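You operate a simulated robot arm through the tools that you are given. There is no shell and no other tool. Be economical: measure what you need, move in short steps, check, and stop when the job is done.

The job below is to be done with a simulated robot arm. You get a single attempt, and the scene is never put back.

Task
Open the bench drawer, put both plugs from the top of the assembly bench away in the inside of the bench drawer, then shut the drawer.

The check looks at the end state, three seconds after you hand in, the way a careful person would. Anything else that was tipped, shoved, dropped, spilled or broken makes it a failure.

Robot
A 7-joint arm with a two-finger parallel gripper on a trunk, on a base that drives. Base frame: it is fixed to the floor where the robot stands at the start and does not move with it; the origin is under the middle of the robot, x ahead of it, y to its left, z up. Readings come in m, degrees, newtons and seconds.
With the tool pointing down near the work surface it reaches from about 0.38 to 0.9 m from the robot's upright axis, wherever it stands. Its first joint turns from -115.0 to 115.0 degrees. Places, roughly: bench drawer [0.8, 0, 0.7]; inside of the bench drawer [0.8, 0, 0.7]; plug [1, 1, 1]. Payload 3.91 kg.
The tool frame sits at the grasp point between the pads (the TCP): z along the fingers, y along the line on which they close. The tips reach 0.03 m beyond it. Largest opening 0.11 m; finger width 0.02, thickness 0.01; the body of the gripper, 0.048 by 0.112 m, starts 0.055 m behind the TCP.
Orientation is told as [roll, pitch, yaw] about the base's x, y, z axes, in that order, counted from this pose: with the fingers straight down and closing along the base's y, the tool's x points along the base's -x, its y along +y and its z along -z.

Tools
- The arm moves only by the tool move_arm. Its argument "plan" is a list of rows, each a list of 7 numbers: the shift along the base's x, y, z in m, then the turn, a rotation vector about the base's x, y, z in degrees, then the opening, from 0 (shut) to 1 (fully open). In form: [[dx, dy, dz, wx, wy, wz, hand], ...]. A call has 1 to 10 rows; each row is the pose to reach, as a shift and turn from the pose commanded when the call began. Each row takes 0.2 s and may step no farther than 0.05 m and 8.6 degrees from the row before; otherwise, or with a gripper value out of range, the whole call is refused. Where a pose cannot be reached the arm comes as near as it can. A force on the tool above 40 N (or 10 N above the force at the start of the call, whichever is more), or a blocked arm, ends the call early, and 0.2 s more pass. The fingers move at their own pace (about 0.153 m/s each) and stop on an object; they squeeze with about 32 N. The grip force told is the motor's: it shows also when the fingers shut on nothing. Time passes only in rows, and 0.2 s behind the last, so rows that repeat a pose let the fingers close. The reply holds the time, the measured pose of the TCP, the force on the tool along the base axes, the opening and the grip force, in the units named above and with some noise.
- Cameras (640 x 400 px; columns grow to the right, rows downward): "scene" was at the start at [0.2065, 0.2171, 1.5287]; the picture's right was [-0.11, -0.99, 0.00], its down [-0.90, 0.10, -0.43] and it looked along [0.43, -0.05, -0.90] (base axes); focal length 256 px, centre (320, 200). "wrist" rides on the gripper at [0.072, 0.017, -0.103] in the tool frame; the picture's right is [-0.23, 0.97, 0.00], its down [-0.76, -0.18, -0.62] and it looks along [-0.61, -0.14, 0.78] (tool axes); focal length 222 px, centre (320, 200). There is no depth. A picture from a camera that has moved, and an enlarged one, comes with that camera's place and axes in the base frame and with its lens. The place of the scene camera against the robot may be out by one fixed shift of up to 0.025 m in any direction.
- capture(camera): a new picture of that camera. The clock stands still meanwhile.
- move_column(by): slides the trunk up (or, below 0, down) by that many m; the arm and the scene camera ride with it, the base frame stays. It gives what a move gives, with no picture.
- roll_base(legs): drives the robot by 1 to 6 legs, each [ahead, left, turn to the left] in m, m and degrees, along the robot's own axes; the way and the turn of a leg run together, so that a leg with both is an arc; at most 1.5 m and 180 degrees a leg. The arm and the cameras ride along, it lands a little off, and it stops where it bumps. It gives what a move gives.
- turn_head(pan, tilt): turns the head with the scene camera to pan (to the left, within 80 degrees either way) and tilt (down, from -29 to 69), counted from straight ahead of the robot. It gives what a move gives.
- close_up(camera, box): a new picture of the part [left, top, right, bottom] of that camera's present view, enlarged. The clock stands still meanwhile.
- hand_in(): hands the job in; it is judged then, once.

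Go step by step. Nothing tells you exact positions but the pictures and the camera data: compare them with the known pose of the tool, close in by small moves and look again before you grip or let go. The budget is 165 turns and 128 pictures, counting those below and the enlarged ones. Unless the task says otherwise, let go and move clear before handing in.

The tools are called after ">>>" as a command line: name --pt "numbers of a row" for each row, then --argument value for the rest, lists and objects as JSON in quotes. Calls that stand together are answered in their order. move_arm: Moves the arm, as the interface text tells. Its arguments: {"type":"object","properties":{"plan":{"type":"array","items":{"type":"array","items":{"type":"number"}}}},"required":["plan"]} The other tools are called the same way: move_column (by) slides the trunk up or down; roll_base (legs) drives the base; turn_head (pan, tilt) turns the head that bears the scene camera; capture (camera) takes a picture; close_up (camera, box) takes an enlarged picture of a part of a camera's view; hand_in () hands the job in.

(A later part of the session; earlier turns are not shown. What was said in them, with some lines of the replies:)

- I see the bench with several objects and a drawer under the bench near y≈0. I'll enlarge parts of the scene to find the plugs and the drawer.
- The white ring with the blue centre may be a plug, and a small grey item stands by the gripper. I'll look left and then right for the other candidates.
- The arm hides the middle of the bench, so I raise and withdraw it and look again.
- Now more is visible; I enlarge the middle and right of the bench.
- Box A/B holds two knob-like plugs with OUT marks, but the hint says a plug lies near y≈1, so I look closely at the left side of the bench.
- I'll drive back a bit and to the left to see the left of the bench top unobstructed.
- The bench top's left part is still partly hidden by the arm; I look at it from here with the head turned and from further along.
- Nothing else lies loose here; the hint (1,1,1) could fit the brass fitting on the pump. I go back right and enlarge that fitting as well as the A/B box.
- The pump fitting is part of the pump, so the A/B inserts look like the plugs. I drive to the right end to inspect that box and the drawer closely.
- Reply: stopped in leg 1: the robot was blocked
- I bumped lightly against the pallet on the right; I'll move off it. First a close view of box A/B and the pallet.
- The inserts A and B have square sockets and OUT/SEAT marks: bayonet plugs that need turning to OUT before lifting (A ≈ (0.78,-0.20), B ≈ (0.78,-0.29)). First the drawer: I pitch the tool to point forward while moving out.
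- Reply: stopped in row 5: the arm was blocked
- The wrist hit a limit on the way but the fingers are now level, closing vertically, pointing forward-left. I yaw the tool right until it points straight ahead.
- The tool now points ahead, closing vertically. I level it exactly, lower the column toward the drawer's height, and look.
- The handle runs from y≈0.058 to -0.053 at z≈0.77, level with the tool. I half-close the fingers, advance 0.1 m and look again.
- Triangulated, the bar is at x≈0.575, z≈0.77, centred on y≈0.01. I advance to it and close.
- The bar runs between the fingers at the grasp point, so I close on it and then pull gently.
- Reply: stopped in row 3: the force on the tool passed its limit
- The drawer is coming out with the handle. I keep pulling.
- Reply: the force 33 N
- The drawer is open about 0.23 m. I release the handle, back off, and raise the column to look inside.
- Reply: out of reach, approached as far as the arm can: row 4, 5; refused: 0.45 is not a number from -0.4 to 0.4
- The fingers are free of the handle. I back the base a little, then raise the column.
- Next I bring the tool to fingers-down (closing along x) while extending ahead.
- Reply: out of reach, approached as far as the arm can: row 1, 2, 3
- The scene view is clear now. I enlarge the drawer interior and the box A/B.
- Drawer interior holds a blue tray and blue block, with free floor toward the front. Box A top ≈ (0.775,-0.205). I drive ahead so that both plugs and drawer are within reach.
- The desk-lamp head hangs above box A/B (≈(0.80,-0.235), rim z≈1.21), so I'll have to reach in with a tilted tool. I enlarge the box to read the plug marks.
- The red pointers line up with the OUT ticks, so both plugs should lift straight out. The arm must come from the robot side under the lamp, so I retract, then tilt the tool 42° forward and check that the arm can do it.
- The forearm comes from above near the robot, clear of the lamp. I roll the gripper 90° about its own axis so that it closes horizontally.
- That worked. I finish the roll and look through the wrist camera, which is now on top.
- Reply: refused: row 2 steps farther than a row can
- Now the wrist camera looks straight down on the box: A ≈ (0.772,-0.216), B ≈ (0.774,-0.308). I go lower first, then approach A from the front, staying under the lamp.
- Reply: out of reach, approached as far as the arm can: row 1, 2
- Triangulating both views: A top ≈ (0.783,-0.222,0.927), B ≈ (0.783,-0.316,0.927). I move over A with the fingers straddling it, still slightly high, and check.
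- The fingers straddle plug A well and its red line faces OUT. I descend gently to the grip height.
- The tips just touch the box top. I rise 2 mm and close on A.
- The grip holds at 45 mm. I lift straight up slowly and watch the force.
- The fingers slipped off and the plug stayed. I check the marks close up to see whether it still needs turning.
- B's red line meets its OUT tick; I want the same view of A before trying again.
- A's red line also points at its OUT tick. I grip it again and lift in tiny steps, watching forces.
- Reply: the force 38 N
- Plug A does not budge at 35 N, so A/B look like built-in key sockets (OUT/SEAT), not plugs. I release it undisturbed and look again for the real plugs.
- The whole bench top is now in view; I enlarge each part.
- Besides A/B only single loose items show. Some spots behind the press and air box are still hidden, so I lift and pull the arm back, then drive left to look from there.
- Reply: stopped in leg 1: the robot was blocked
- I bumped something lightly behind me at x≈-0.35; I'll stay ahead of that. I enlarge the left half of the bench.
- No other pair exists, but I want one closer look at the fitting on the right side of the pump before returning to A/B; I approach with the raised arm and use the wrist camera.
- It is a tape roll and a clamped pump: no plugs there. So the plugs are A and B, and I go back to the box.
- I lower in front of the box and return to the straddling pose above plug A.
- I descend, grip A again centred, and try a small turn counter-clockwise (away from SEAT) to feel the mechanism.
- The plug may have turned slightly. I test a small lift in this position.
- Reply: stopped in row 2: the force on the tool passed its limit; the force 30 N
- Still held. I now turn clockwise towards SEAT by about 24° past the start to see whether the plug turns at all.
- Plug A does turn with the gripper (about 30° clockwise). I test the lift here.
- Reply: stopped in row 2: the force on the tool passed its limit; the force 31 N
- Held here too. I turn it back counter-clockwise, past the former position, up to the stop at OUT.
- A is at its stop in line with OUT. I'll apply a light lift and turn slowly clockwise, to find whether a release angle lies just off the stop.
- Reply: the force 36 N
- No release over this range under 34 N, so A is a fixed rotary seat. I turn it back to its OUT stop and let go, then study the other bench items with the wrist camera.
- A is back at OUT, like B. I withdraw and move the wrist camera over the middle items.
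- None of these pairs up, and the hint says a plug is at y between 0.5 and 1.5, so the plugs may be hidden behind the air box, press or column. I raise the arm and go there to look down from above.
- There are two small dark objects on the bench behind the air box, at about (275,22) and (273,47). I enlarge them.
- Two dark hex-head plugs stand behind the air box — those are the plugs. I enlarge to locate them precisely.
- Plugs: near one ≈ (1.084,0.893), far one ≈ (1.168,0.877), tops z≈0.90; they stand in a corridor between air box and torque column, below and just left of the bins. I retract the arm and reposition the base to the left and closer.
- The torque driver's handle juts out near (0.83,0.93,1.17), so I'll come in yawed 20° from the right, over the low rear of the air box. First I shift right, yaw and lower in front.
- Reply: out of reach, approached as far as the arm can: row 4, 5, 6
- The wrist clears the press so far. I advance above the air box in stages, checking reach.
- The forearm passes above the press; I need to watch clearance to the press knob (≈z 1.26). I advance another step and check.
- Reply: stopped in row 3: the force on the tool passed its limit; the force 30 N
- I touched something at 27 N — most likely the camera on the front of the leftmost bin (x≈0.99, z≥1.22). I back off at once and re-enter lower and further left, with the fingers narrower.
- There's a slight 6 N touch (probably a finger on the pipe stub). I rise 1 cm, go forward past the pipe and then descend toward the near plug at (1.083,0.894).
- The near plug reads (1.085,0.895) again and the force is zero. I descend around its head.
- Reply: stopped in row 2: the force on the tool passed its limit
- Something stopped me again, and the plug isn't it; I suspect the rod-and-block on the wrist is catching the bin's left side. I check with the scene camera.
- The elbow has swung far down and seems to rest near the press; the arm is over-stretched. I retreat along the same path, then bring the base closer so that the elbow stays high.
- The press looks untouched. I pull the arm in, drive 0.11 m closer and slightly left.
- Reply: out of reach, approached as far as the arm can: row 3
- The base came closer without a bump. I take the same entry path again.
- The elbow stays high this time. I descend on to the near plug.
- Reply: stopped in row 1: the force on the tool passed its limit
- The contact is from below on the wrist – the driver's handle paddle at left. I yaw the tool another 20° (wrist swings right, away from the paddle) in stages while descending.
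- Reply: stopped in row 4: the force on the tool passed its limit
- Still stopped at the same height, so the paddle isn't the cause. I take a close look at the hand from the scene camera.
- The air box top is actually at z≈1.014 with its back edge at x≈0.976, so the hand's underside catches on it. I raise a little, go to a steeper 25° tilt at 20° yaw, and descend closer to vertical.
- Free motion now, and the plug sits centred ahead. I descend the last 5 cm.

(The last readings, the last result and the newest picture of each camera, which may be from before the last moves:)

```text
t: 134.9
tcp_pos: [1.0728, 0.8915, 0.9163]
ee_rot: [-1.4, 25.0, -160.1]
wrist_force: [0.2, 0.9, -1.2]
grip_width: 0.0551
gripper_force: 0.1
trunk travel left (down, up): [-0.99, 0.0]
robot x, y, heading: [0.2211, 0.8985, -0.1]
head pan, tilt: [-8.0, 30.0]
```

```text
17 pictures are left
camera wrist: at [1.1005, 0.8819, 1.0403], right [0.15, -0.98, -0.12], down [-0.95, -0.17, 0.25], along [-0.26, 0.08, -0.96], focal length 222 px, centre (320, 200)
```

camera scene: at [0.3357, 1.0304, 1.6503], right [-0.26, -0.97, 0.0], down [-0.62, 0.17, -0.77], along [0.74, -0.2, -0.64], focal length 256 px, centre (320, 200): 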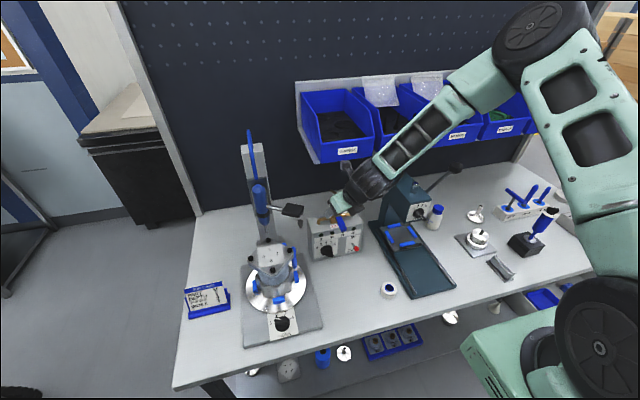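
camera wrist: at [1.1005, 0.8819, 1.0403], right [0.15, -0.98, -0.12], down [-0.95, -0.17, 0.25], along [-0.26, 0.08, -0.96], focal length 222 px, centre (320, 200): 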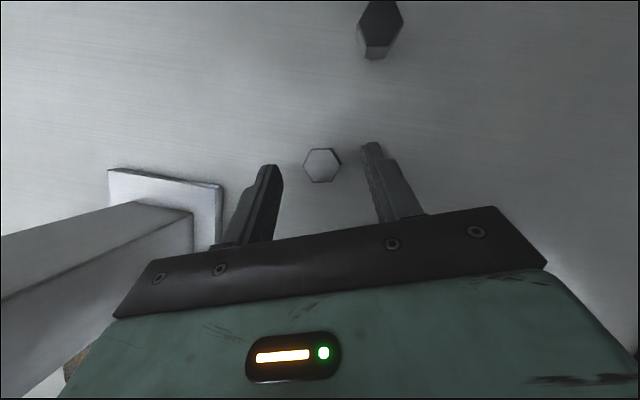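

The plug's head is right between the fingertips. I lower 5 mm and close.

>>> move_arm --pt "0.001 0 -0.006 0 0 0 0.5" --pt "0.001 0 -0.006 0 0 0 0.25" --pt "0.001 0 -0.006 0 0 0 0.1" --pt "0.001 0 -0.006 0 0 0 0.1"

>>> move_arm --pt "0 0 0.015 0 0 0 0.1" --pt "-0.003 0 0.03 0 0 0 0.1"

>>> capture --camera "wrist"

```text
t: 135.9
tcp_pos: [1.0737, 0.8922, 0.9095]
ee_rot: [-1.5, 25.0, -160.1]
wrist_force: [0.1, -0.7, 0.2]
grip_width: 0.0223
gripper_force: 32.3
trunk travel left (down, up): [-0.99, 0.0]
robot x, y, heading: [0.2181, 0.9026, 0.2]
head pan, tilt: [-8.0, 30.0]
```

```text
t: 136.5
tcp_pos: [1.0704, 0.8926, 0.9392]
ee_rot: [-1.5, 25.0, -160.2]
wrist_force: [-0.7, 1.0, -0.9]
grip_width: 0.0221
gripper_force: 32.1
trunk travel left (down, up): [-0.99, 0.0]
robot x, y, heading: [0.2163, 0.9013, -0.1]
head pan, tilt: [-8.0, 30.0]
```

```text
16 pictures are left
camera wrist: at [1.0982, 0.8819, 1.0648], right [0.15, -0.98, -0.12], down [-0.95, -0.17, 0.25], along [-0.26, 0.08, -0.96], focal length 222 px, centre (320, 200)
```

wrist: 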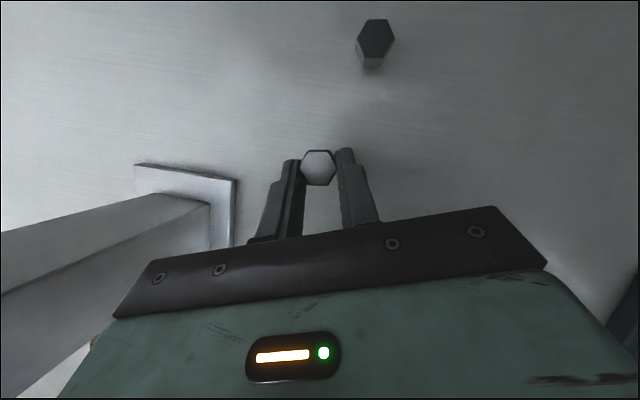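

The plug is in hand. I raise it out over the box, retracing the entry path a bit higher for the hanging stem.

>>> move_arm --pt "-0.012 0.001 0.025 0 0 0 0.1" --pt "-0.028 0.003 0.06 0 0 0 0.1" --pt "-0.042 0.005 0.1 0 0 0 0.1" --pt "-0.062 0.008 0.14 0 0 0 0.1" --pt "-0.085 0.009 0.158 0 0 0 0.1" --pt "-0.12 0.006 0.16 0 0 0 0.1" --pt "-0.155 -0.005 0.17 0 0 0 0.1" --pt "-0.19 -0.025 0.19 0 0 0 0.1" --pt "-0.22 -0.045 0.21 0 0 0 0.1" --pt "-0.25 -0.065 0.235 0 0 0 0.1"

```text
t: 138.7
tcp_pos: [0.8199, 0.8255, 1.1752]
ee_rot: [-1.6, 25.1, -160.0]
wrist_force: [0.2, -0.4, -0.7]
grip_width: 0.022
gripper_force: 32.1
trunk travel left (down, up): [-0.99, 0.0]
robot x, y, heading: [0.2182, 0.9007, 0.2]
head pan, tilt: [-8.0, 30.0]
```

The near plug is clear. I drive back and right so the tool comes above the open drawer.

>>> roll_base --legs '[[-0.4, 0, 0], [0, -0.85, 0]]'

>>> turn_head --pan -10 --tilt 60

>>> capture --camera "scene"

```text
t: 145.3
tcp_pos: [0.4352, -0.0227, 1.174]
ee_rot: [-1.6, 24.9, -159.5]
wrist_force: [0.4, 0.9, -0.9]
grip_width: 0.0199
gripper_force: 32.0
trunk travel left (down, up): [-0.99, 0.0]
robot x, y, heading: [-0.1666, 0.0448, 0.8]
head pan, tilt: [-8.0, 30.0]
```

```text
t: 146.2
tcp_pos: [0.435, -0.0235, 1.1739]
ee_rot: [-1.5, 25.0, -159.5]
wrist_force: [-0.3, 0.4, -0.1]
grip_width: 0.0198
gripper_force: 32.0
trunk travel left (down, up): [-0.99, 0.0]
robot x, y, heading: [-0.1648, 0.0448, 0.8]
head pan, tilt: [-10.0, 60.0]
```

```text
15 pictures are left
camera scene: at [0.0421, 0.257, 1.6236], right [-0.16, -0.99, 0.0], down [-0.85, 0.14, -0.5], along [0.49, -0.08, -0.87], focal length 256 px, centre (320, 200)
```

scene: 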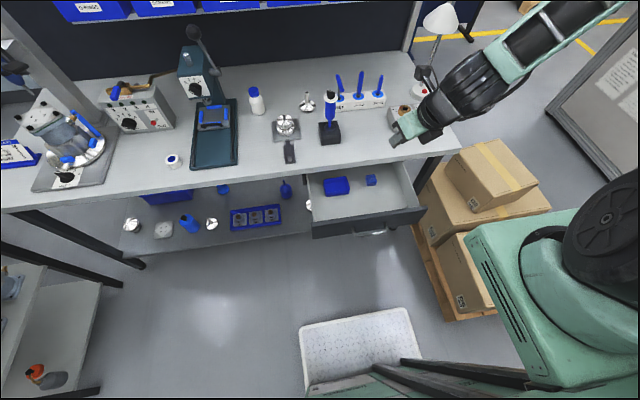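

The drawer is still open and the press is as before. The grip width changed slightly, so I check the plug through the wrist camera.

>>> capture --camera "wrist"

```text
14 pictures are left
camera wrist: at [0.4626, -0.0337, 1.2997], right [0.16, -0.98, -0.12], down [-0.95, -0.18, 0.25], along [-0.26, 0.07, -0.96], focal length 222 px, centre (320, 200)
```

wrist: 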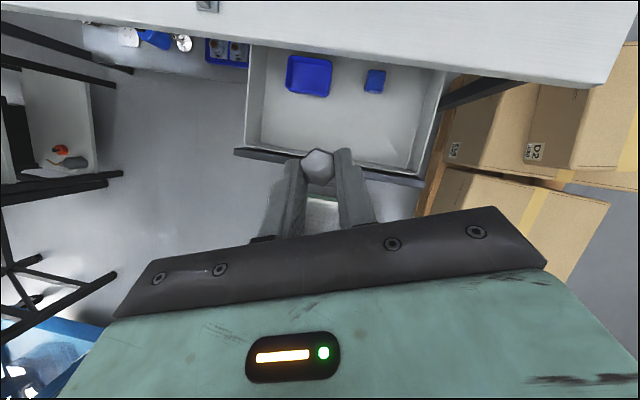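

The plug is held firmly on its flats. Free drawer floor lies at x≈0.43–0.55; I aim for (0.50,-0.03), lowering partly with the column and partly with the arm.

>>> move_column --by -0.12

>>> move_arm --pt "0.02 -0.005 -0.03 0 0 0 0.1" --pt "0.04 -0.01 -0.07 0 0 0 0.1" --pt "0.055 -0.012 -0.11 0 0 0 0.1" --pt "0.055 -0.012 -0.15 0 0 0 0.1" --pt "0.055 -0.012 -0.19 0 0 0 0.1" --pt "0.055 -0.012 -0.22 0 0 0 0.1"

>>> capture --camera "scene"

```text
t: 147.8
tcp_pos: [0.4356, -0.0231, 1.0547]
ee_rot: [-1.5, 25.1, -159.5]
wrist_force: [0.0, 0.2, -0.5]
grip_width: 0.0201
gripper_force: 32.2
trunk travel left (down, up): [-0.87, 0.12]
robot x, y, heading: [-0.1701, 0.0429, 1.0]
head pan, tilt: [-10.0, 60.0]
```

```text
t: 149.2
tcp_pos: [0.4925, -0.0377, 0.8329]
ee_rot: [-1.3, 25.0, -159.5]
wrist_force: [-0.1, 0.1, 0.2]
grip_width: 0.02
gripper_force: 31.9
trunk travel left (down, up): [-0.87, 0.12]
robot x, y, heading: [-0.1617, 0.0427, 0.7]
head pan, tilt: [-10.0, 60.0]
```

```text
13 pictures are left
camera scene: at [0.0419, 0.2571, 1.5036], right [-0.16, -0.99, 0.0], down [-0.85, 0.14, -0.5], along [0.49, -0.08, -0.87], focal length 256 px, centre (320, 200)
```

scene: 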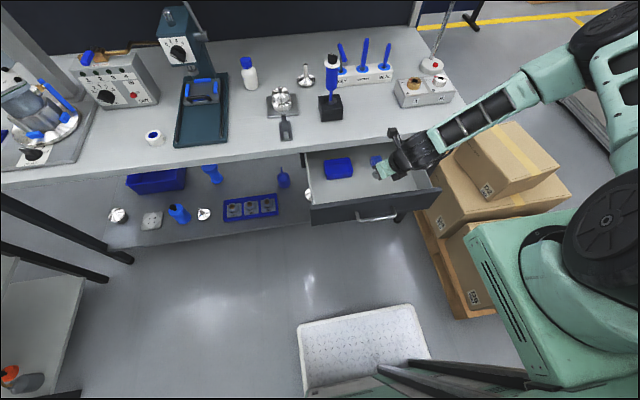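

The gripper is over the drawer floor with clear sides. I lower slowly until the plug touches down.

>>> move_arm --pt "0 0 -0.025 0 0 0 0.1" --pt "0 0 -0.045 0 0 0 0.1" --pt "0 0 -0.055 0 0 0 0.1" --pt "0 0 -0.062 0 0 0 0.1"

>>> capture --camera "wrist"

```text
t: 150.2
tcp_pos: [0.4901, -0.0366, 0.773]
ee_rot: [-1.5, 25.1, -159.6]
wrist_force: [-0.1, 0.8, -0.7]
grip_width: 0.0202
gripper_force: 32.1
trunk travel left (down, up): [-0.87, 0.12]
robot x, y, heading: [-0.1663, 0.0444, 0.6]
head pan, tilt: [-10.0, 60.0]
```

```text
12 pictures are left
camera wrist: at [0.518, -0.0458, 0.8971], right [0.16, -0.98, -0.12], down [-0.95, -0.18, 0.25], along [-0.26, 0.07, -0.96], focal length 222 px, centre (320, 200)
```

wrist: 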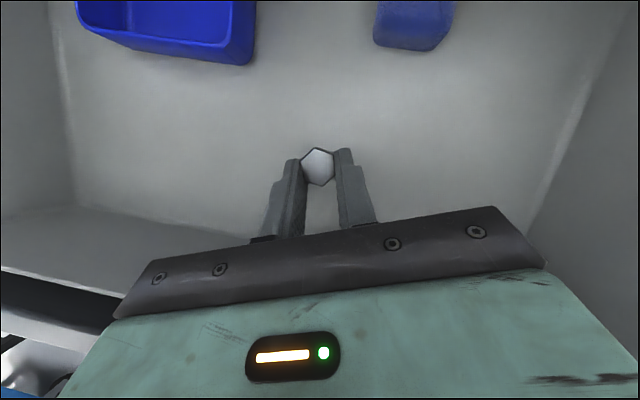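

Inside the drawer, clear of tray and block. I go down further until touch.

>>> move_arm --pt "0 0 -0.006 0 0 0 0.1" --pt "0 0 -0.012 0 0 0 0.1" --pt "0 0 -0.018 0 0 0 0.1" --pt "0 0 -0.024 0 0 0 0.1"

```text
t: 150.6
tcp_pos: [0.494, -0.0348, 0.771]
ee_rot: [-1.3, 25.6, -159.5]
wrist_force: [1.1, -2.4, 16.6]
grip_width: 0.0203
gripper_force: 32.3
trunk travel left (down, up): [-0.87, 0.12]
robot x, y, heading: [-0.1643, 0.0395, 0.3]
head pan, tilt: [-10.0, 60.0]
stopped in row 2: the force on the tool passed its limit (the readings are from after the stop); the commanded pose is now the measured one
```

It touched down. I open and rise.

>>> move_arm --pt "0 0 0.001 0 0 0 0.3" --pt "0 0 0.001 0 0 0 0.45" --pt "-0.004 0 0.02 0 0 0 0.45" --pt "-0.01 0 0.06 0 0 0 0.45" --pt "-0.03 0 0.1 0 0 0 0.45" --pt "-0.05 0 0.145 0 0 0 0.45" --pt "-0.055 0 0.19 0 0 0 0.45" --pt "-0.055 0.01 0.235 0 0 0 0.45" --pt "-0.055 0.01 0.28 0 0 0 0.45"

>>> close_up --camera "wrist" --box '[220, 20, 460, 200]'

```text
t: 152.6
tcp_pos: [0.4372, -0.0242, 1.0481]
ee_rot: [-1.5, 25.3, -159.5]
wrist_force: [-0.1, 0.5, 0.2]
grip_width: 0.0495
gripper_force: 0.0
trunk travel left (down, up): [-0.87, 0.12]
robot x, y, heading: [-0.1659, 0.0461, 0.5]
head pan, tilt: [-10.0, 60.0]
```

```text
2.22 times, centred on (340, 110) of wrist
camera zoom: at [0.4638, -0.035, 1.1752], right [0.16, -0.98, -0.12], down [-0.95, -0.18, 0.24], along [-0.26, 0.07, -0.96], focal length 494 px, centre (276, 400)
```

zoom: 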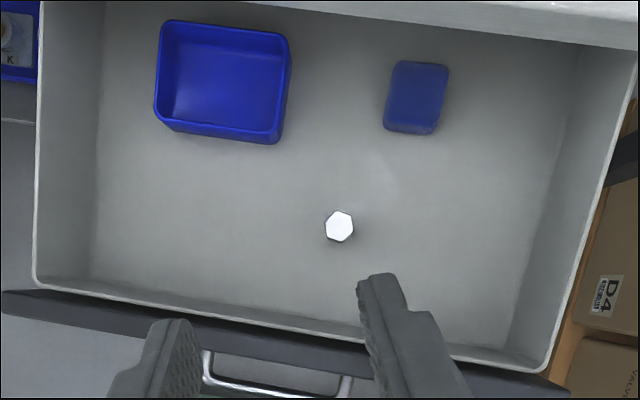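

Plug one stands in the drawer. I raise the column and drive back to the other plug's entry position.

>>> move_column --by 0.12

>>> roll_base --legs '[[0, 0.855, -0.6], [0.385, 0, 0]]'

```text
t: 154.1
tcp_pos: [0.4365, -0.0237, 1.1701]
ee_rot: [-1.3, 25.4, -159.6]
wrist_force: [0.8, 0.6, -0.8]
grip_width: 0.0493
gripper_force: 0.0
trunk travel left (down, up): [-0.99, 0.0]
robot x, y, heading: [-0.1692, 0.0414, 0.7]
head pan, tilt: [-10.0, 60.0]
```

```text
t: 160.7
tcp_pos: [0.8101, 0.8401, 1.1696]
ee_rot: [-1.3, 25.4, -159.5]
wrist_force: [0.4, -0.5, 0.1]
grip_width: 0.0494
gripper_force: 0.1
trunk travel left (down, up): [-0.99, 0.0]
robot x, y, heading: [0.2091, 0.9075, 0.7]
head pan, tilt: [-10.0, 60.0]
```

I pull the arm in slightly and bring the base a little further forward/left, to keep the elbow high for the farther plug.

>>> move_arm --pt "-0.03 -0.03 0.0 0 0 0 0.45" --pt "-0.05 -0.07 0.0 0 0 0 0.45"

>>> roll_base --legs '[[0.045, 0.07, -0.7]]'

```text
t: 161.3
tcp_pos: [0.7785, 0.7668, 1.1645]
ee_rot: [-1.5, 25.4, -159.4]
wrist_force: [-0.3, 0.3, 0.4]
grip_width: 0.0494
gripper_force: 0.0
out of reach, approached as far as the arm can: row 1, 2
trunk travel left (down, up): [-0.99, 0.0]
robot x, y, heading: [0.2091, 0.909, 0.6]
head pan, tilt: [-10.0, 60.0]
```

```text
t: 162.4
tcp_pos: [0.8196, 0.8284, 1.1641]
ee_rot: [-1.5, 25.3, -160.4]
wrist_force: [1.2, 0.1, 0.2]
grip_width: 0.0495
gripper_force: 0.0
trunk travel left (down, up): [-0.99, 0.0]
robot x, y, heading: [0.2533, 0.9763, -0.2]
head pan, tilt: [-10.0, 60.0]
```

>>> move_arm --pt "0.015 0.01 -0.008 0 0 0 0.45" --pt "0.031 0.019 -0.015 0 0 0 0.45"

```text
t: 163.0
tcp_pos: [0.8507, 0.8466, 1.1501]
ee_rot: [-1.5, 25.4, -160.2]
wrist_force: [-1.2, 0.0, 0.5]
grip_width: 0.0495
gripper_force: 0.0
trunk travel left (down, up): [-0.99, 0.0]
robot x, y, heading: [0.2498, 0.9791, 0.2]
head pan, tilt: [-10.0, 60.0]
```

The pose matches the earlier path. I follow it in to the spot where the first plug was.

>>> move_arm --pt "0.03 0.021 -0.021 0 0 0 0.45" --pt "0.065 0.041 -0.041 0 0 0 0.45" --pt "0.1 0.052 -0.051 0 0 0 0.45" --pt "0.135 0.055 -0.053 0 0 0 0.45" --pt "0.158 0.054 -0.071 0 0 0 0.45" --pt "0.178 0.052 -0.111 0 0 0 0.45" --pt "0.192 0.051 -0.151 0 0 0 0.45" --pt "0.207 0.052 -0.19 0 0 0 0.45"

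>>> capture --camera "wrist"

>>> turn_head --pan -12 --tilt 35

>>> capture --camera "scene"

```text
t: 164.8
tcp_pos: [1.058, 0.8986, 0.9582]
ee_rot: [-1.5, 25.3, -160.2]
wrist_force: [-0.7, -0.7, 0.1]
grip_width: 0.0493
gripper_force: 0.0
trunk travel left (down, up): [-0.99, 0.0]
robot x, y, heading: [0.2503, 0.9772, -0.1]
head pan, tilt: [-10.0, 60.0]
```

```text
10 pictures are left
camera wrist: at [1.0849, 0.8876, 1.0854], right [0.15, -0.98, -0.12], down [-0.96, -0.17, 0.24], along [-0.26, 0.08, -0.96], focal length 222 px, centre (320, 200)
```

wrist: 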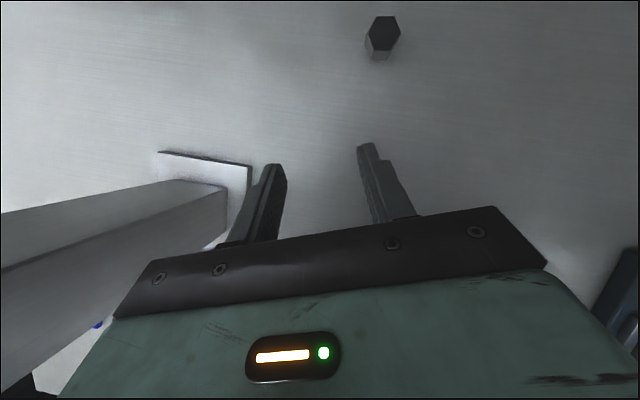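

```text
t: 165.7
tcp_pos: [1.0583, 0.8984, 0.9613]
ee_rot: [-1.4, 25.4, -160.3]
wrist_force: [-1.0, -0.2, -0.5]
grip_width: 0.0498
gripper_force: 0.1
trunk travel left (down, up): [-0.99, 0.0]
robot x, y, heading: [0.2506, 0.9752, -0.3]
head pan, tilt: [-12.0, 35.0]
```

```text
9 pictures are left
camera scene: at [0.4835, 1.1804, 1.6577], right [-0.21, -0.98, 0.0], down [-0.56, 0.12, -0.82], along [0.8, -0.17, -0.57], focal length 256 px, centre (320, 200)
```

scene: 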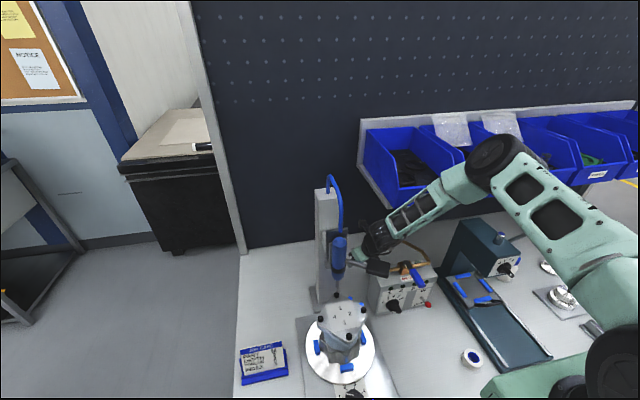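

The elbow is well above the press, and the far plug reads (1.164,0.877). I move forward to straddle it, tilting to 30°.

>>> move_arm --pt "0.014 -0.004 -0.02 0 0 0 0.52" --pt "0.036 -0.013 -0.027 0.7 -1.8 0 0.52" --pt "0.058 -0.022 -0.031 1.2 -3.2 0 0.52" --pt "0.078 -0.026 -0.033 1.7 -4.7 0 0.52"

>>> capture --camera "wrist"

```text
t: 166.7
tcp_pos: [1.1012, 0.8655, 0.9251]
ee_rot: [-2.3, 29.4, -160.5]
wrist_force: [-0.5, -0.2, 0.4]
grip_width: 0.0571
gripper_force: 0.1
trunk travel left (down, up): [-0.99, 0.0]
robot x, y, heading: [0.2478, 0.967, -0.7]
head pan, tilt: [-12.0, 35.0]
```

```text
8 pictures are left
camera wrist: at [1.1209, 0.8508, 1.052], right [0.16, -0.98, -0.15], down [-0.97, -0.18, 0.17], along [-0.2, 0.11, -0.97], focal length 222 px, centre (320, 200)
```

wrist: 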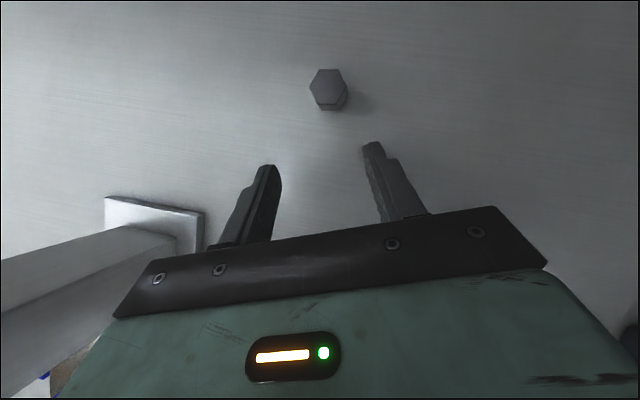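

The tool lags 3.5 cm behind its command although the tool force is nil — perhaps the forearm is touching a bin. I look.

>>> close_up --camera "scene" --box '[300, 110, 540, 290]'

```text
2.22 times, centred on (420, 200) of scene
camera zoom: at [0.4597, 1.172, 1.6601], right [-0.22, -0.97, 0.0], down [-0.55, 0.13, -0.83], along [0.81, -0.18, -0.56], focal length 568 px, centre (98, 200)
```

zoom: 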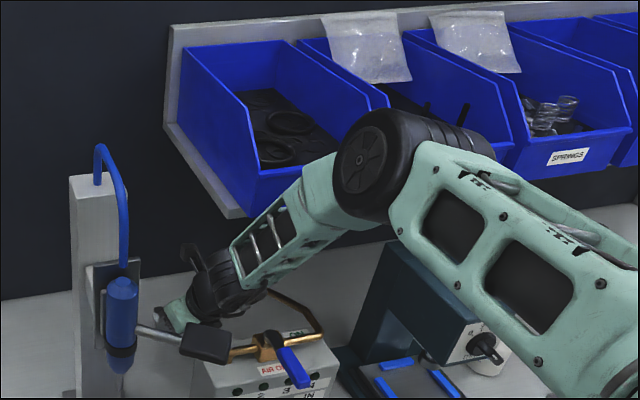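

The elbow is pressing against the front of a bin. I back off right away along the way I came.

>>> move_arm --pt "-0.03 0.006 0.004 -0.5 1.5 0 0.52" --pt "-0.055 0.017 0.01 -1.2 3.2 0 0.52" --pt "-0.078 0.026 0.033 -1.7 4.7 0 0.52"

```text
t: 167.5
tcp_pos: [1.0624, 0.899, 0.9614]
ee_rot: [-1.3, 25.5, -160.2]
wrist_force: [-0.1, -0.1, 0.3]
grip_width: 0.057
gripper_force: 0.1
trunk travel left (down, up): [-0.99, 0.0]
robot x, y, heading: [0.2538, 0.9777, -0.2]
head pan, tilt: [-12.0, 35.0]
```

Back off worked and everything returned. The elbow leans too far forward with the base this close, so I exit, put the base farther back (x≈0.13) and re-enter with more tilt.

>>> move_arm --pt "-0.015 -0.001 0.039 0 0 0 0.45" --pt "-0.029 0.0 0.079 0 0 0 0.45" --pt "-0.05 0.002 0.119 0 0 0 0.45" --pt "-0.072 0.003 0.138 0 0 0 0.45" --pt "-0.107 0.0 0.14 0 0 0 0.45" --pt "-0.142 -0.011 0.15 0 0 0 0.45" --pt "-0.177 -0.031 0.17 0 0 0 0.45" --pt "-0.207 -0.052 0.19 0 0 0 0.45"

>>> roll_base --legs '[[-0.12, 0, 0.2]]'

>>> move_arm --pt "0.04 0 0 0.7 -1.8 0 0.45" --pt "0.08 0 0 1.4 -3.6 0 0.45" --pt "0.12 0 0 2 -5.5 0 0.45"

```text
t: 169.3
tcp_pos: [0.8501, 0.8491, 1.1499]
ee_rot: [-1.5, 25.2, -160.2]
wrist_force: [0.1, 0.1, -0.3]
grip_width: 0.0498
gripper_force: 0.0
trunk travel left (down, up): [-0.99, 0.0]
robot x, y, heading: [0.2475, 0.9763, 0.1]
head pan, tilt: [-12.0, 35.0]
```

```text
t: 170.5
tcp_pos: [0.7304, 0.8499, 1.1477]
ee_rot: [-1.4, 25.2, -160.3]
wrist_force: [0.2, 0.1, 0.2]
grip_width: 0.0494
gripper_force: 0.0
trunk travel left (down, up): [-0.99, 0.0]
robot x, y, heading: [0.1327, 0.9767, 0.1]
head pan, tilt: [-12.0, 35.0]
```

```text
t: 171.3
tcp_pos: [0.8507, 0.8489, 1.1484]
ee_rot: [-1.4, 31.2, -160.2]
wrist_force: [-0.3, 1.0, 0.5]
grip_width: 0.0494
gripper_force: 0.0
trunk travel left (down, up): [-0.99, 0.0]
robot x, y, heading: [0.1348, 0.9764, 0.2]
head pan, tilt: [-12.0, 35.0]
```

The arm is back at the entry with 31° tilt. I go in again, forward first and then down beyond the box edge.

>>> move_arm --pt "0.03 0.019 -0.019 0 0 0 0.45" --pt "0.065 0.039 -0.039 0 0 0 0.45" --pt "0.1 0.05 -0.049 0 0 0 0.45" --pt "0.135 0.053 -0.051 0 0 0 0.45" --pt "0.165 0.052 -0.068 0 0 0 0.45" --pt "0.19 0.051 -0.103 0 0 0 0.45" --pt "0.215 0.05 -0.143 0 0 0 0.45"

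>>> close_up --camera "scene" --box '[300, 110, 540, 290]'

```text
t: 172.9
tcp_pos: [1.0636, 0.9001, 1.0063]
ee_rot: [-1.5, 31.3, -160.1]
wrist_force: [1.0, -0.4, -0.2]
grip_width: 0.0497
gripper_force: 0.0
trunk travel left (down, up): [-0.99, 0.0]
robot x, y, heading: [0.1335, 0.9771, 0.1]
head pan, tilt: [-12.0, 35.0]
```

```text
2.22 times, centred on (420, 200) of scene
camera zoom: at [0.3624, 1.181, 1.658], right [-0.21, -0.98, 0.0], down [-0.56, 0.12, -0.82], along [0.8, -0.17, -0.57], focal length 568 px, centre (98, 200)
```

zoom: 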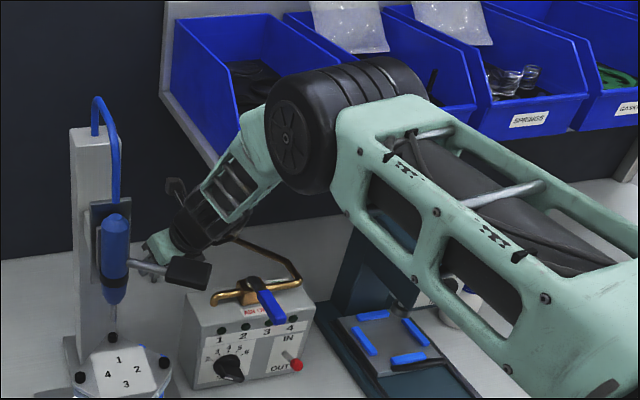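

No lag and the base is unmoved. I go on in small steps, checking for lag.

>>> move_arm --pt "0.016 -0.001 -0.02 0 0 0 0.5" --pt "0.032 -0.003 -0.04 0 0 0 0.5"

>>> move_arm --pt "0.012 -0.002 -0.015 0.6 -1.5 0 0.5" --pt "0.024 -0.008 -0.03 1.1 -3 0 0.5"

```text
t: 173.5
tcp_pos: [1.0959, 0.8986, 0.967]
ee_rot: [-1.5, 31.3, -160.2]
wrist_force: [0.0, 0.1, 0.5]
grip_width: 0.0549
gripper_force: 0.1
trunk travel left (down, up): [-0.99, 0.0]
robot x, y, heading: [0.1299, 0.9782, -0.2]
head pan, tilt: [-12.0, 35.0]
```

```text
t: 174.1
tcp_pos: [1.1072, 0.9003, 0.9334]
ee_rot: [-1.6, 34.4, -160.0]
wrist_force: [0.7, -0.8, 0.3]
grip_width: 0.055
gripper_force: 0.0
out of reach, approached as far as the arm can: row 2
trunk travel left (down, up): [-0.99, 0.0]
robot x, y, heading: [0.1298, 0.976, 0.1]
head pan, tilt: [-12.0, 35.0]
```

The arm is at its reach limit here. I align sideways with the plug, then nudge the base 3.5 cm ahead.

>>> move_arm --pt "-0.008 -0.009 -0.001 0 0 0 0.5" --pt "-0.012 -0.018 -0.001 0 0 0 0.5"

>>> roll_base --legs '[[0.035, 0, 0]]'

>>> capture --camera "wrist"

```text
t: 174.7
tcp_pos: [1.0958, 0.8817, 0.9308]
ee_rot: [-1.5, 34.2, -160.2]
wrist_force: [-0.1, 0.0, 0.2]
grip_width: 0.055
gripper_force: 0.1
trunk travel left (down, up): [-0.99, 0.0]
robot x, y, heading: [0.1289, 0.9761, 0.2]
head pan, tilt: [-12.0, 35.0]
```

```text
t: 175.6
tcp_pos: [1.1315, 0.881, 0.9321]
ee_rot: [-1.4, 34.3, -160.2]
wrist_force: [-1.2, 0.2, 0.6]
grip_width: 0.0546
gripper_force: 0.0
trunk travel left (down, up): [-0.99, 0.0]
robot x, y, heading: [0.1672, 0.9785, 0.0]
head pan, tilt: [-12.0, 35.0]
```

```text
5 pictures are left
camera wrist: at [1.1401, 0.8637, 1.0592], right [0.17, -0.97, -0.15], down [-0.98, -0.18, 0.09], along [-0.11, 0.13, -0.98], focal length 222 px, centre (320, 200)
```

wrist: 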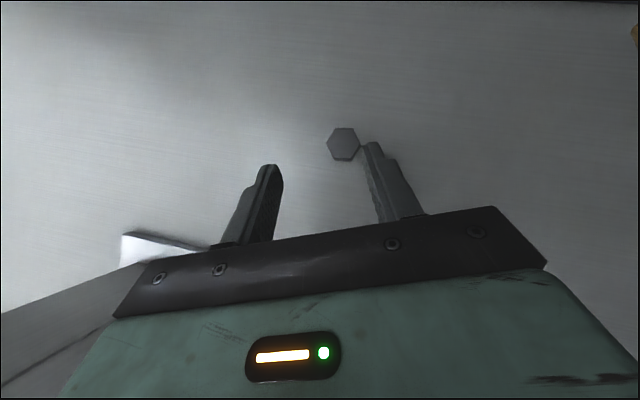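

The far plug reads (1.164,0.875). I shift 1.2 cm right, nudge the base 2 cm more, then see the pose.

>>> move_arm --pt "-0.002 -0.012 0.001 0 0 0 0.5"

>>> roll_base --legs '[[0.02, 0, 0]]'

```text
t: 176.0
tcp_pos: [1.1287, 0.8702, 0.9328]
ee_rot: [-1.4, 34.3, -160.2]
wrist_force: [0.2, 0.2, 0.2]
grip_width: 0.055
gripper_force: 0.1
trunk travel left (down, up): [-0.99, 0.0]
robot x, y, heading: [0.1653, 0.975, 0.1]
head pan, tilt: [-12.0, 35.0]
```

```text
t: 176.8
tcp_pos: [1.1494, 0.8702, 0.9333]
ee_rot: [-1.5, 34.3, -160.3]
wrist_force: [0.4, 0.3, -0.6]
grip_width: 0.055
gripper_force: 0.0
trunk travel left (down, up): [-0.99, 0.0]
robot x, y, heading: [0.1884, 0.9738, 0.0]
head pan, tilt: [-12.0, 35.0]
```

Perfectly placed. I descend 2.3 cm and close.

>>> move_arm --pt "0.001 0 -0.012 0 0 0 0.5" --pt "0.002 0 -0.024 0 0 0 0.5" --pt "0.002 0 -0.025 0 0 0 0.3" --pt "0.002 0 -0.025 0 0 0 0.1" --pt "0.002 0 -0.025 0 0 0 0.1"

```text
t: 177.9
tcp_pos: [1.1522, 0.8706, 0.9076]
ee_rot: [-1.6, 34.3, -160.1]
wrist_force: [0.4, 0.1, 0.4]
grip_width: 0.0216
gripper_force: 32.3
trunk travel left (down, up): [-0.99, 0.0]
robot x, y, heading: [0.1851, 0.9719, -0.0]
head pan, tilt: [-12.0, 35.0]
```

Gripped. I lift slightly, ease the base back by 5.5 cm, then rise out on the earlier line.

>>> move_arm --pt "-0.002 0.0 0.012 0 0 0 0.1" --pt "-0.004 0.002 0.022 0 0 0 0.1"

>>> roll_base --legs '[[-0.05, 0, 0]]'

>>> move_arm --pt "0 0.015 0.005 0 0 0 0.1" --pt "0 0.027 0.012 -0.4 1 0 0.1" --pt "-0.005 0.029 0.035 -0.7 2 0 0.1"

```text
t: 178.6
tcp_pos: [1.1487, 0.8727, 0.9289]
ee_rot: [-1.4, 34.4, -160.3]
wrist_force: [1.2, 0.3, -0.8]
grip_width: 0.0215
gripper_force: 31.8
trunk travel left (down, up): [-0.99, 0.0]
robot x, y, heading: [0.1923, 0.9773, -0.1]
head pan, tilt: [-12.0, 35.0]
```

```text
t: 179.5
tcp_pos: [1.0985, 0.8732, 0.929]
ee_rot: [-1.5, 34.3, -160.2]
wrist_force: [0.3, -0.5, -0.3]
grip_width: 0.02
gripper_force: 32.3
trunk travel left (down, up): [-0.99, 0.0]
robot x, y, heading: [0.1379, 0.9743, -0.0]
head pan, tilt: [-12.0, 35.0]
```

```text
t: 180.3
tcp_pos: [1.0935, 0.9025, 0.9643]
ee_rot: [-1.5, 32.2, -160.2]
wrist_force: [-1.5, 0.1, 0.4]
grip_width: 0.0199
gripper_force: 31.7
trunk travel left (down, up): [-0.99, 0.0]
robot x, y, heading: [0.1364, 0.9731, -0.3]
head pan, tilt: [-12.0, 35.0]
```

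>>> move_arm --pt "-0.015 0 0.022 0 0 0 0.1" --pt "-0.03 -0.001 0.044 0 0 0 0.1" --pt "-0.052 -0.002 0.084 0 0 0 0.1" --pt "-0.073 -0.001 0.122 0 0 0 0.1" --pt "-0.105 -0.001 0.136 0 0 0 0.1" --pt "-0.14 -0.003 0.138 0 0 0 0.1" --pt "-0.178 -0.014 0.147 0 0 0 0.1" --pt "-0.213 -0.034 0.167 0 0 0 0.1" --pt "-0.243 -0.053 0.186 0 0 0 0.1"

```text
t: 182.3
tcp_pos: [0.8508, 0.8524, 1.1505]
ee_rot: [-1.4, 32.2, -160.1]
wrist_force: [-0.3, 0.4, -1.3]
grip_width: 0.02
gripper_force: 32.5
trunk travel left (down, up): [-0.99, 0.0]
robot x, y, heading: [0.1387, 0.9751, 0.0]
head pan, tilt: [-12.0, 35.0]
```

Clear with the second plug. I drive to the drawer, aiming beside the first plug at y≈-0.12.

>>> roll_base --legs '[[-0.355, 0, 0], [0, -0.975, 0]]'

>>> move_column --by -0.12

```text
t: 189.1
tcp_pos: [0.5028, -0.0961, 1.1497]
ee_rot: [-1.5, 32.1, -160.0]
wrist_force: [0.3, 0.3, -0.8]
grip_width: 0.0197
gripper_force: 32.1
trunk travel left (down, up): [-0.99, 0.0]
robot x, y, heading: [-0.2098, 0.0254, 0.1]
head pan, tilt: [-12.0, 35.0]
```

```text
t: 190.6
tcp_pos: [0.5012, -0.0977, 1.0312]
ee_rot: [-1.5, 32.1, -160.0]
wrist_force: [-0.1, -0.1, 0.0]
grip_width: 0.0199
gripper_force: 32.6
trunk travel left (down, up): [-0.87, 0.12]
robot x, y, heading: [-0.2144, 0.0264, 0.3]
head pan, tilt: [-12.0, 35.0]
```

I lower over the drawer, steepening the tool to 25°, then check by wrist picture.

>>> move_arm --pt "-0.005 -0.01 -0.04 -0.8 2.2 0 0.1" --pt "-0.01 -0.02 -0.08 -1.6 4.4 0 0.1" --pt "-0.014 -0.022 -0.125 -2.4 6.6 0 0.1" --pt "-0.014 -0.022 -0.17 -2.4 6.6 0 0.1" --pt "-0.014 -0.022 -0.205 -2.4 6.6 0 0.1" --pt "-0.014 -0.022 -0.235 -2.4 6.6 0 0.1"

>>> capture --camera "wrist"

```text
t: 192.0
tcp_pos: [0.4886, -0.1208, 0.7975]
ee_rot: [-1.4, 25.2, -160.0]
wrist_force: [-0.3, -0.1, 0.0]
grip_width: 0.0201
gripper_force: 31.9
trunk travel left (down, up): [-0.87, 0.12]
robot x, y, heading: [-0.2124, 0.0274, 0.2]
head pan, tilt: [-12.0, 35.0]
```

```text
4 pictures are left
camera wrist: at [0.5164, -0.1304, 0.9224], right [0.15, -0.98, -0.12], down [-0.95, -0.18, 0.24], along [-0.26, 0.08, -0.96], focal length 222 px, centre (320, 200)
```

wrist: 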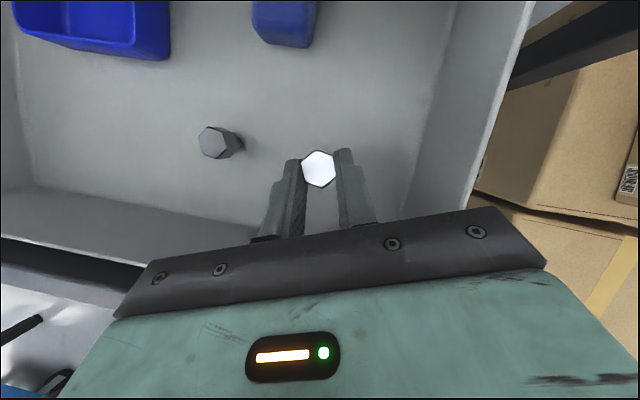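

The second plug is inside the drawer beside the first, with room around. I lower to touch, open and rise.

>>> move_arm --pt "0 0 -0.01 0 0 0 0.1" --pt "0 0 -0.018 0 0 0 0.1" --pt "0 0 -0.024 0 0 0 0.1" --pt "0 0 -0.029 0 0 0 0.1" --pt "0 0 -0.034 0 0 0 0.1"

>>> move_arm --pt "0 0 0.001 0 0 0 0.3" --pt "0 0 0.001 0 0 0 0.4" --pt "-0.004 0 0.02 0 0 0 0.4" --pt "-0.008 0 0.06 0 0 0 0.4" --pt "-0.012 0 0.1 0 0 0 0.4" --pt "-0.03 0 0.14 0 0 0 0.4" --pt "-0.05 0 0.18 0 0 0 0.4" --pt "-0.06 0 0.225 0 0 0 0.4" --pt "-0.06 0 0.27 0 0 0 0.4"

>>> capture --camera "wrist"

```text
t: 193.0
tcp_pos: [0.4924, -0.1184, 0.7731]
ee_rot: [-1.3, 25.8, -160.1]
wrist_force: [0.9, -0.2, 21.6]
grip_width: 0.0198
gripper_force: 32.0
trunk travel left (down, up): [-0.87, 0.12]
robot x, y, heading: [-0.2116, 0.0268, 0.3]
head pan, tilt: [-12.0, 35.0]
stopped in row 5: the force on the tool passed its limit (the readings are from after the stop); the commanded pose is now the measured one
```

```text
t: 195.0
tcp_pos: [0.429, -0.1162, 1.0405]
ee_rot: [-1.4, 25.5, -159.9]
wrist_force: [0.2, 1.0, -0.9]
grip_width: 0.0441
gripper_force: 0.0
trunk travel left (down, up): [-0.87, 0.12]
robot x, y, heading: [-0.2121, 0.0263, 0.3]
head pan, tilt: [-12.0, 35.0]
```

```text
3 pictures are left
camera wrist: at [0.456, -0.1271, 1.1658], right [0.15, -0.98, -0.12], down [-0.96, -0.17, 0.24], along [-0.25, 0.08, -0.96], focal length 222 px, centre (320, 200)
```

wrist: 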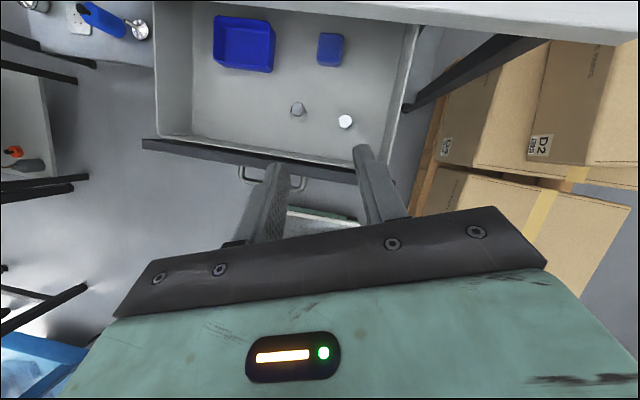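

Both plugs stand in the drawer. Next I shut it: fingers closed, I move in front of the handle bar (now at x≈0.339, z≈0.77) and lower.

>>> move_arm --pt "-0.035 0.025 0 0 0 0 0" --pt "-0.07 0.055 0 0 0 0 0" --pt "-0.105 0.09 0 0 0 0 0" --pt "-0.139 0.122 0 0 0 0 0" --pt "-0.141 0.124 -0.045 0 0 0 0" --pt "-0.141 0.124 -0.09 0 0 0 0" --pt "-0.141 0.124 -0.135 0 0 0 0" --pt "-0.141 0.124 -0.18 0 0 0 0"

```text
t: 196.8
tcp_pos: [0.2896, 0.0048, 0.8621]
ee_rot: [-1.5, 25.6, -160.0]
wrist_force: [0.5, -0.3, -0.4]
grip_width: 0.0001
gripper_force: 32.0
out of reach, approached as far as the arm can: row 2, 3, 4, 5, 6
trunk travel left (down, up): [-0.87, 0.12]
robot x, y, heading: [-0.2118, 0.0233, 0.2]
head pan, tilt: [-12.0, 35.0]
```

>>> move_arm --pt "0 0 -0.04 0 0 0 0" --pt "0 0 -0.075 0 0 0 0" --pt "0 0 -0.092 0 0 0 0"

>>> turn_head --pan -10 --tilt 55

>>> capture --camera "scene"

```text
t: 197.6
tcp_pos: [0.2907, 0.0061, 0.7694]
ee_rot: [-1.4, 25.6, -160.1]
wrist_force: [0.2, 0.1, 0.4]
grip_width: 0.0
gripper_force: 32.1
trunk travel left (down, up): [-0.87, 0.12]
robot x, y, heading: [-0.2127, 0.027, -0.2]
head pan, tilt: [-12.0, 35.0]
```

```text
t: 198.4
tcp_pos: [0.2902, 0.0063, 0.7684]
ee_rot: [-1.4, 25.7, -160.0]
wrist_force: [-0.5, 0.0, 1.3]
grip_width: 0.0001
gripper_force: 32.0
trunk travel left (down, up): [-0.87, 0.12]
robot x, y, heading: [-0.2104, 0.0231, 0.0]
head pan, tilt: [-10.0, 55.0]
```

```text
2 pictures are left
camera scene: at [0.005, 0.2375, 1.5096], right [-0.17, -0.99, 0.0], down [-0.81, 0.14, -0.57], along [0.57, -0.1, -0.82], focal length 256 px, centre (320, 200)
```

scene: 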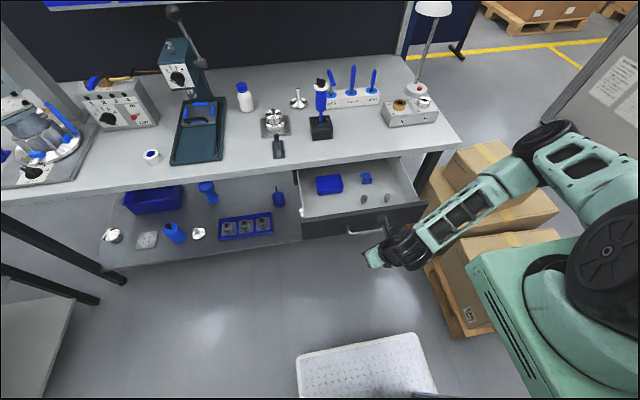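

The gripper is in front of the handle. I push gently and evenly.

>>> move_arm --pt "0.015 0 0 0 0 0 0" --pt "0.025 0 0 0 0 0 0" --pt "0.035 0 0 0 0 0 0" --pt "0.047 0 0 0 0 0 0" --pt "0.06 0 0 0 0 0 0" --pt "0.075 0 0 0 0 0 0" --pt "0.09 0 0 0 0 0 0" --pt "0.105 0 0 0 0 0 0" --pt "0.12 0 0 0 0 0 0" --pt "0.135 0 0 0 0 0 0"

>>> move_arm --pt "0.015 0 0 0 0 0 0" --pt "0.03 0 0 0 0 0 0" --pt "0.045 0 0 0 0 0 0" --pt "0.06 0 0 0 0 0 0" --pt "0.075 0 0 0 0 0 0" --pt "0.09 0 0 0 0 0 0" --pt "0.102 0 0 0 0 0 0" --pt "0.112 0 0 0 0 0 0"

```text
t: 200.6
tcp_pos: [0.4248, 0.0058, 0.7683]
ee_rot: [-1.3, 25.6, -159.9]
wrist_force: [-0.6, 0.3, -0.6]
grip_width: 0.0
gripper_force: 31.8
trunk travel left (down, up): [-0.87, 0.12]
robot x, y, heading: [-0.2139, 0.0296, 0.0]
head pan, tilt: [-10.0, 55.0]
```

```text
t: 202.4
tcp_pos: [0.5373, 0.0053, 0.7691]
ee_rot: [-1.5, 25.6, -159.9]
wrist_force: [-0.4, 0.2, -0.3]
grip_width: 0.0
gripper_force: 32.1
trunk travel left (down, up): [-0.87, 0.12]
robot x, y, heading: [-0.2111, 0.0264, 0.4]
head pan, tilt: [-10.0, 55.0]
```

>>> move_arm --pt "0.006 0 0 0 0 0 0" --pt "0.012 0 0 0 0 0 0" --pt "0.017 0 0 0 0 0 0" --pt "0.022 0 0 0 0 0 0" --pt "0.026 0 0 0 0 0 0" --pt "0.03 0 0 0 0 0 0"

>>> capture --camera "scene"

```text
t: 203.8
tcp_pos: [0.5672, 0.0036, 0.7691]
ee_rot: [-1.5, 25.7, -160.0]
wrist_force: [0.3, 0.3, 0.1]
grip_width: 0.0
gripper_force: 32.1
trunk travel left (down, up): [-0.87, 0.12]
robot x, y, heading: [-0.2098, 0.0254, 0.0]
head pan, tilt: [-10.0, 55.0]
```

```text
1 pictures are left
camera scene: at [0.005, 0.2375, 1.5096], right [-0.17, -0.99, 0.0], down [-0.81, 0.14, -0.57], along [0.56, -0.1, -0.82], focal length 256 px, centre (320, 200)
```

scene: 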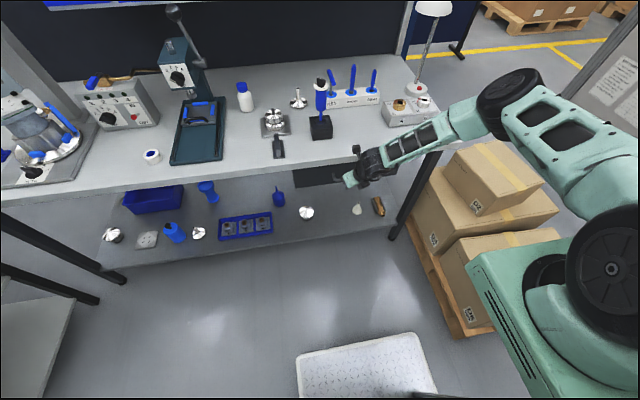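

The drawer is nearly shut, with no end-stop force yet. I push on until it meets the stop.

>>> move_arm --pt "0.004 0 0 0 0 0 0" --pt "0.008 0 0 0 0 0 0" --pt "0.012 0 0 0 0 0 0" --pt "0.016 0 0 0 0 0 0" --pt "0.02 0 0 0 0 0 0" --pt "0.024 0 0 0 0 0 0"

```text
t: 204.6
tcp_pos: [0.5731, 0.0053, 0.7668]
ee_rot: [-1.7, 25.1, -160.0]
wrist_force: [-1.2, -0.7, -1.8]
grip_width: 0.0001
gripper_force: 32.3
trunk travel left (down, up): [-0.87, 0.12]
robot x, y, heading: [-0.2114, 0.0253, 0.0]
head pan, tilt: [-10.0, 55.0]
stopped in row 3: the force on the tool passed its limit (the readings are from after the stop); the commanded pose is now the measured one
```

It met the end stop. I back away, raise the arm clear, and take the last picture of the drawer.

>>> move_arm --pt "-0.03 0 0 0 0 0 0" --pt "-0.07 0 0 0 0 0 0" --pt "-0.11 0 0 0 0 0 0" --pt "-0.15 0 0 0 0 0 0" --pt "-0.19 0.0 0.0 0 0 0 0" --pt "-0.23 0.0 0.0 0 0 0 0.1" --pt "-0.24 0 0.04 0 0 0 0.1" --pt "-0.24 0 0.085 0 0 0 0.1"

>>> close_up --camera "scene" --box '[230, 90, 470, 260]'

```text
t: 206.4
tcp_pos: [0.3298, 0.0058, 0.8508]
ee_rot: [-1.5, 25.1, -160.1]
wrist_force: [0.8, 0.3, 0.5]
grip_width: 0.0112
gripper_force: 0.1
trunk travel left (down, up): [-0.87, 0.12]
robot x, y, heading: [-0.2097, 0.0268, 0.1]
head pan, tilt: [-10.0, 55.0]
```

```text
2.35 times, centred on (350, 175) of scene
camera zoom: at [0.0047, 0.2374, 1.5094], right [-0.17, -0.99, 0.0], down [-0.81, 0.14, -0.57], along [0.56, -0.1, -0.82], focal length 602 px, centre (249, 259)
```

zoom: 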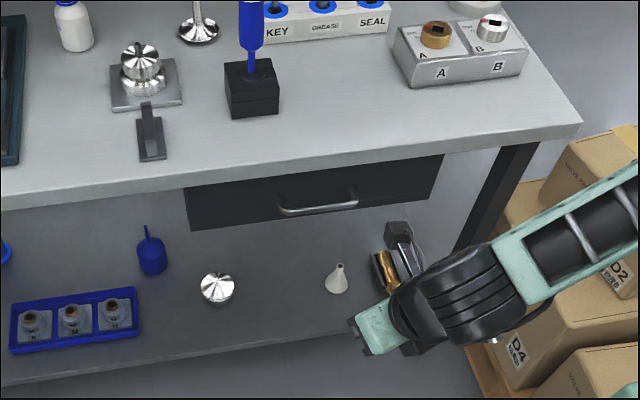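

The drawer is shut as at the start, both plugs are inside it, and the gripper is empty and clear. I hand in.

>>> hand_in

```text
The job is handed in.
```

I opened the bench drawer, set both hex-head plugs from behind the air box upright inside it, and shut the drawer to its end stop. The job is handed in.

Some things were touched along the way, and I saw nothing out of place in the later pictures:
- **Box A/B:** I first took the A and B inserts for the plugs. I gripped A, pulled on it and turned it about 30°, then turned it back to its OUT mark.
- **Bins:** A bin front took a push of about 27 N, probably from the wrist camera. Later the elbow pressed on a bin hard enough to shift the robot base briefly.
- **Air box:** The hand rested on the air box several times.
- **Base bumps:** The base nudged the pallet on the right and something behind it that I did not identify or check.
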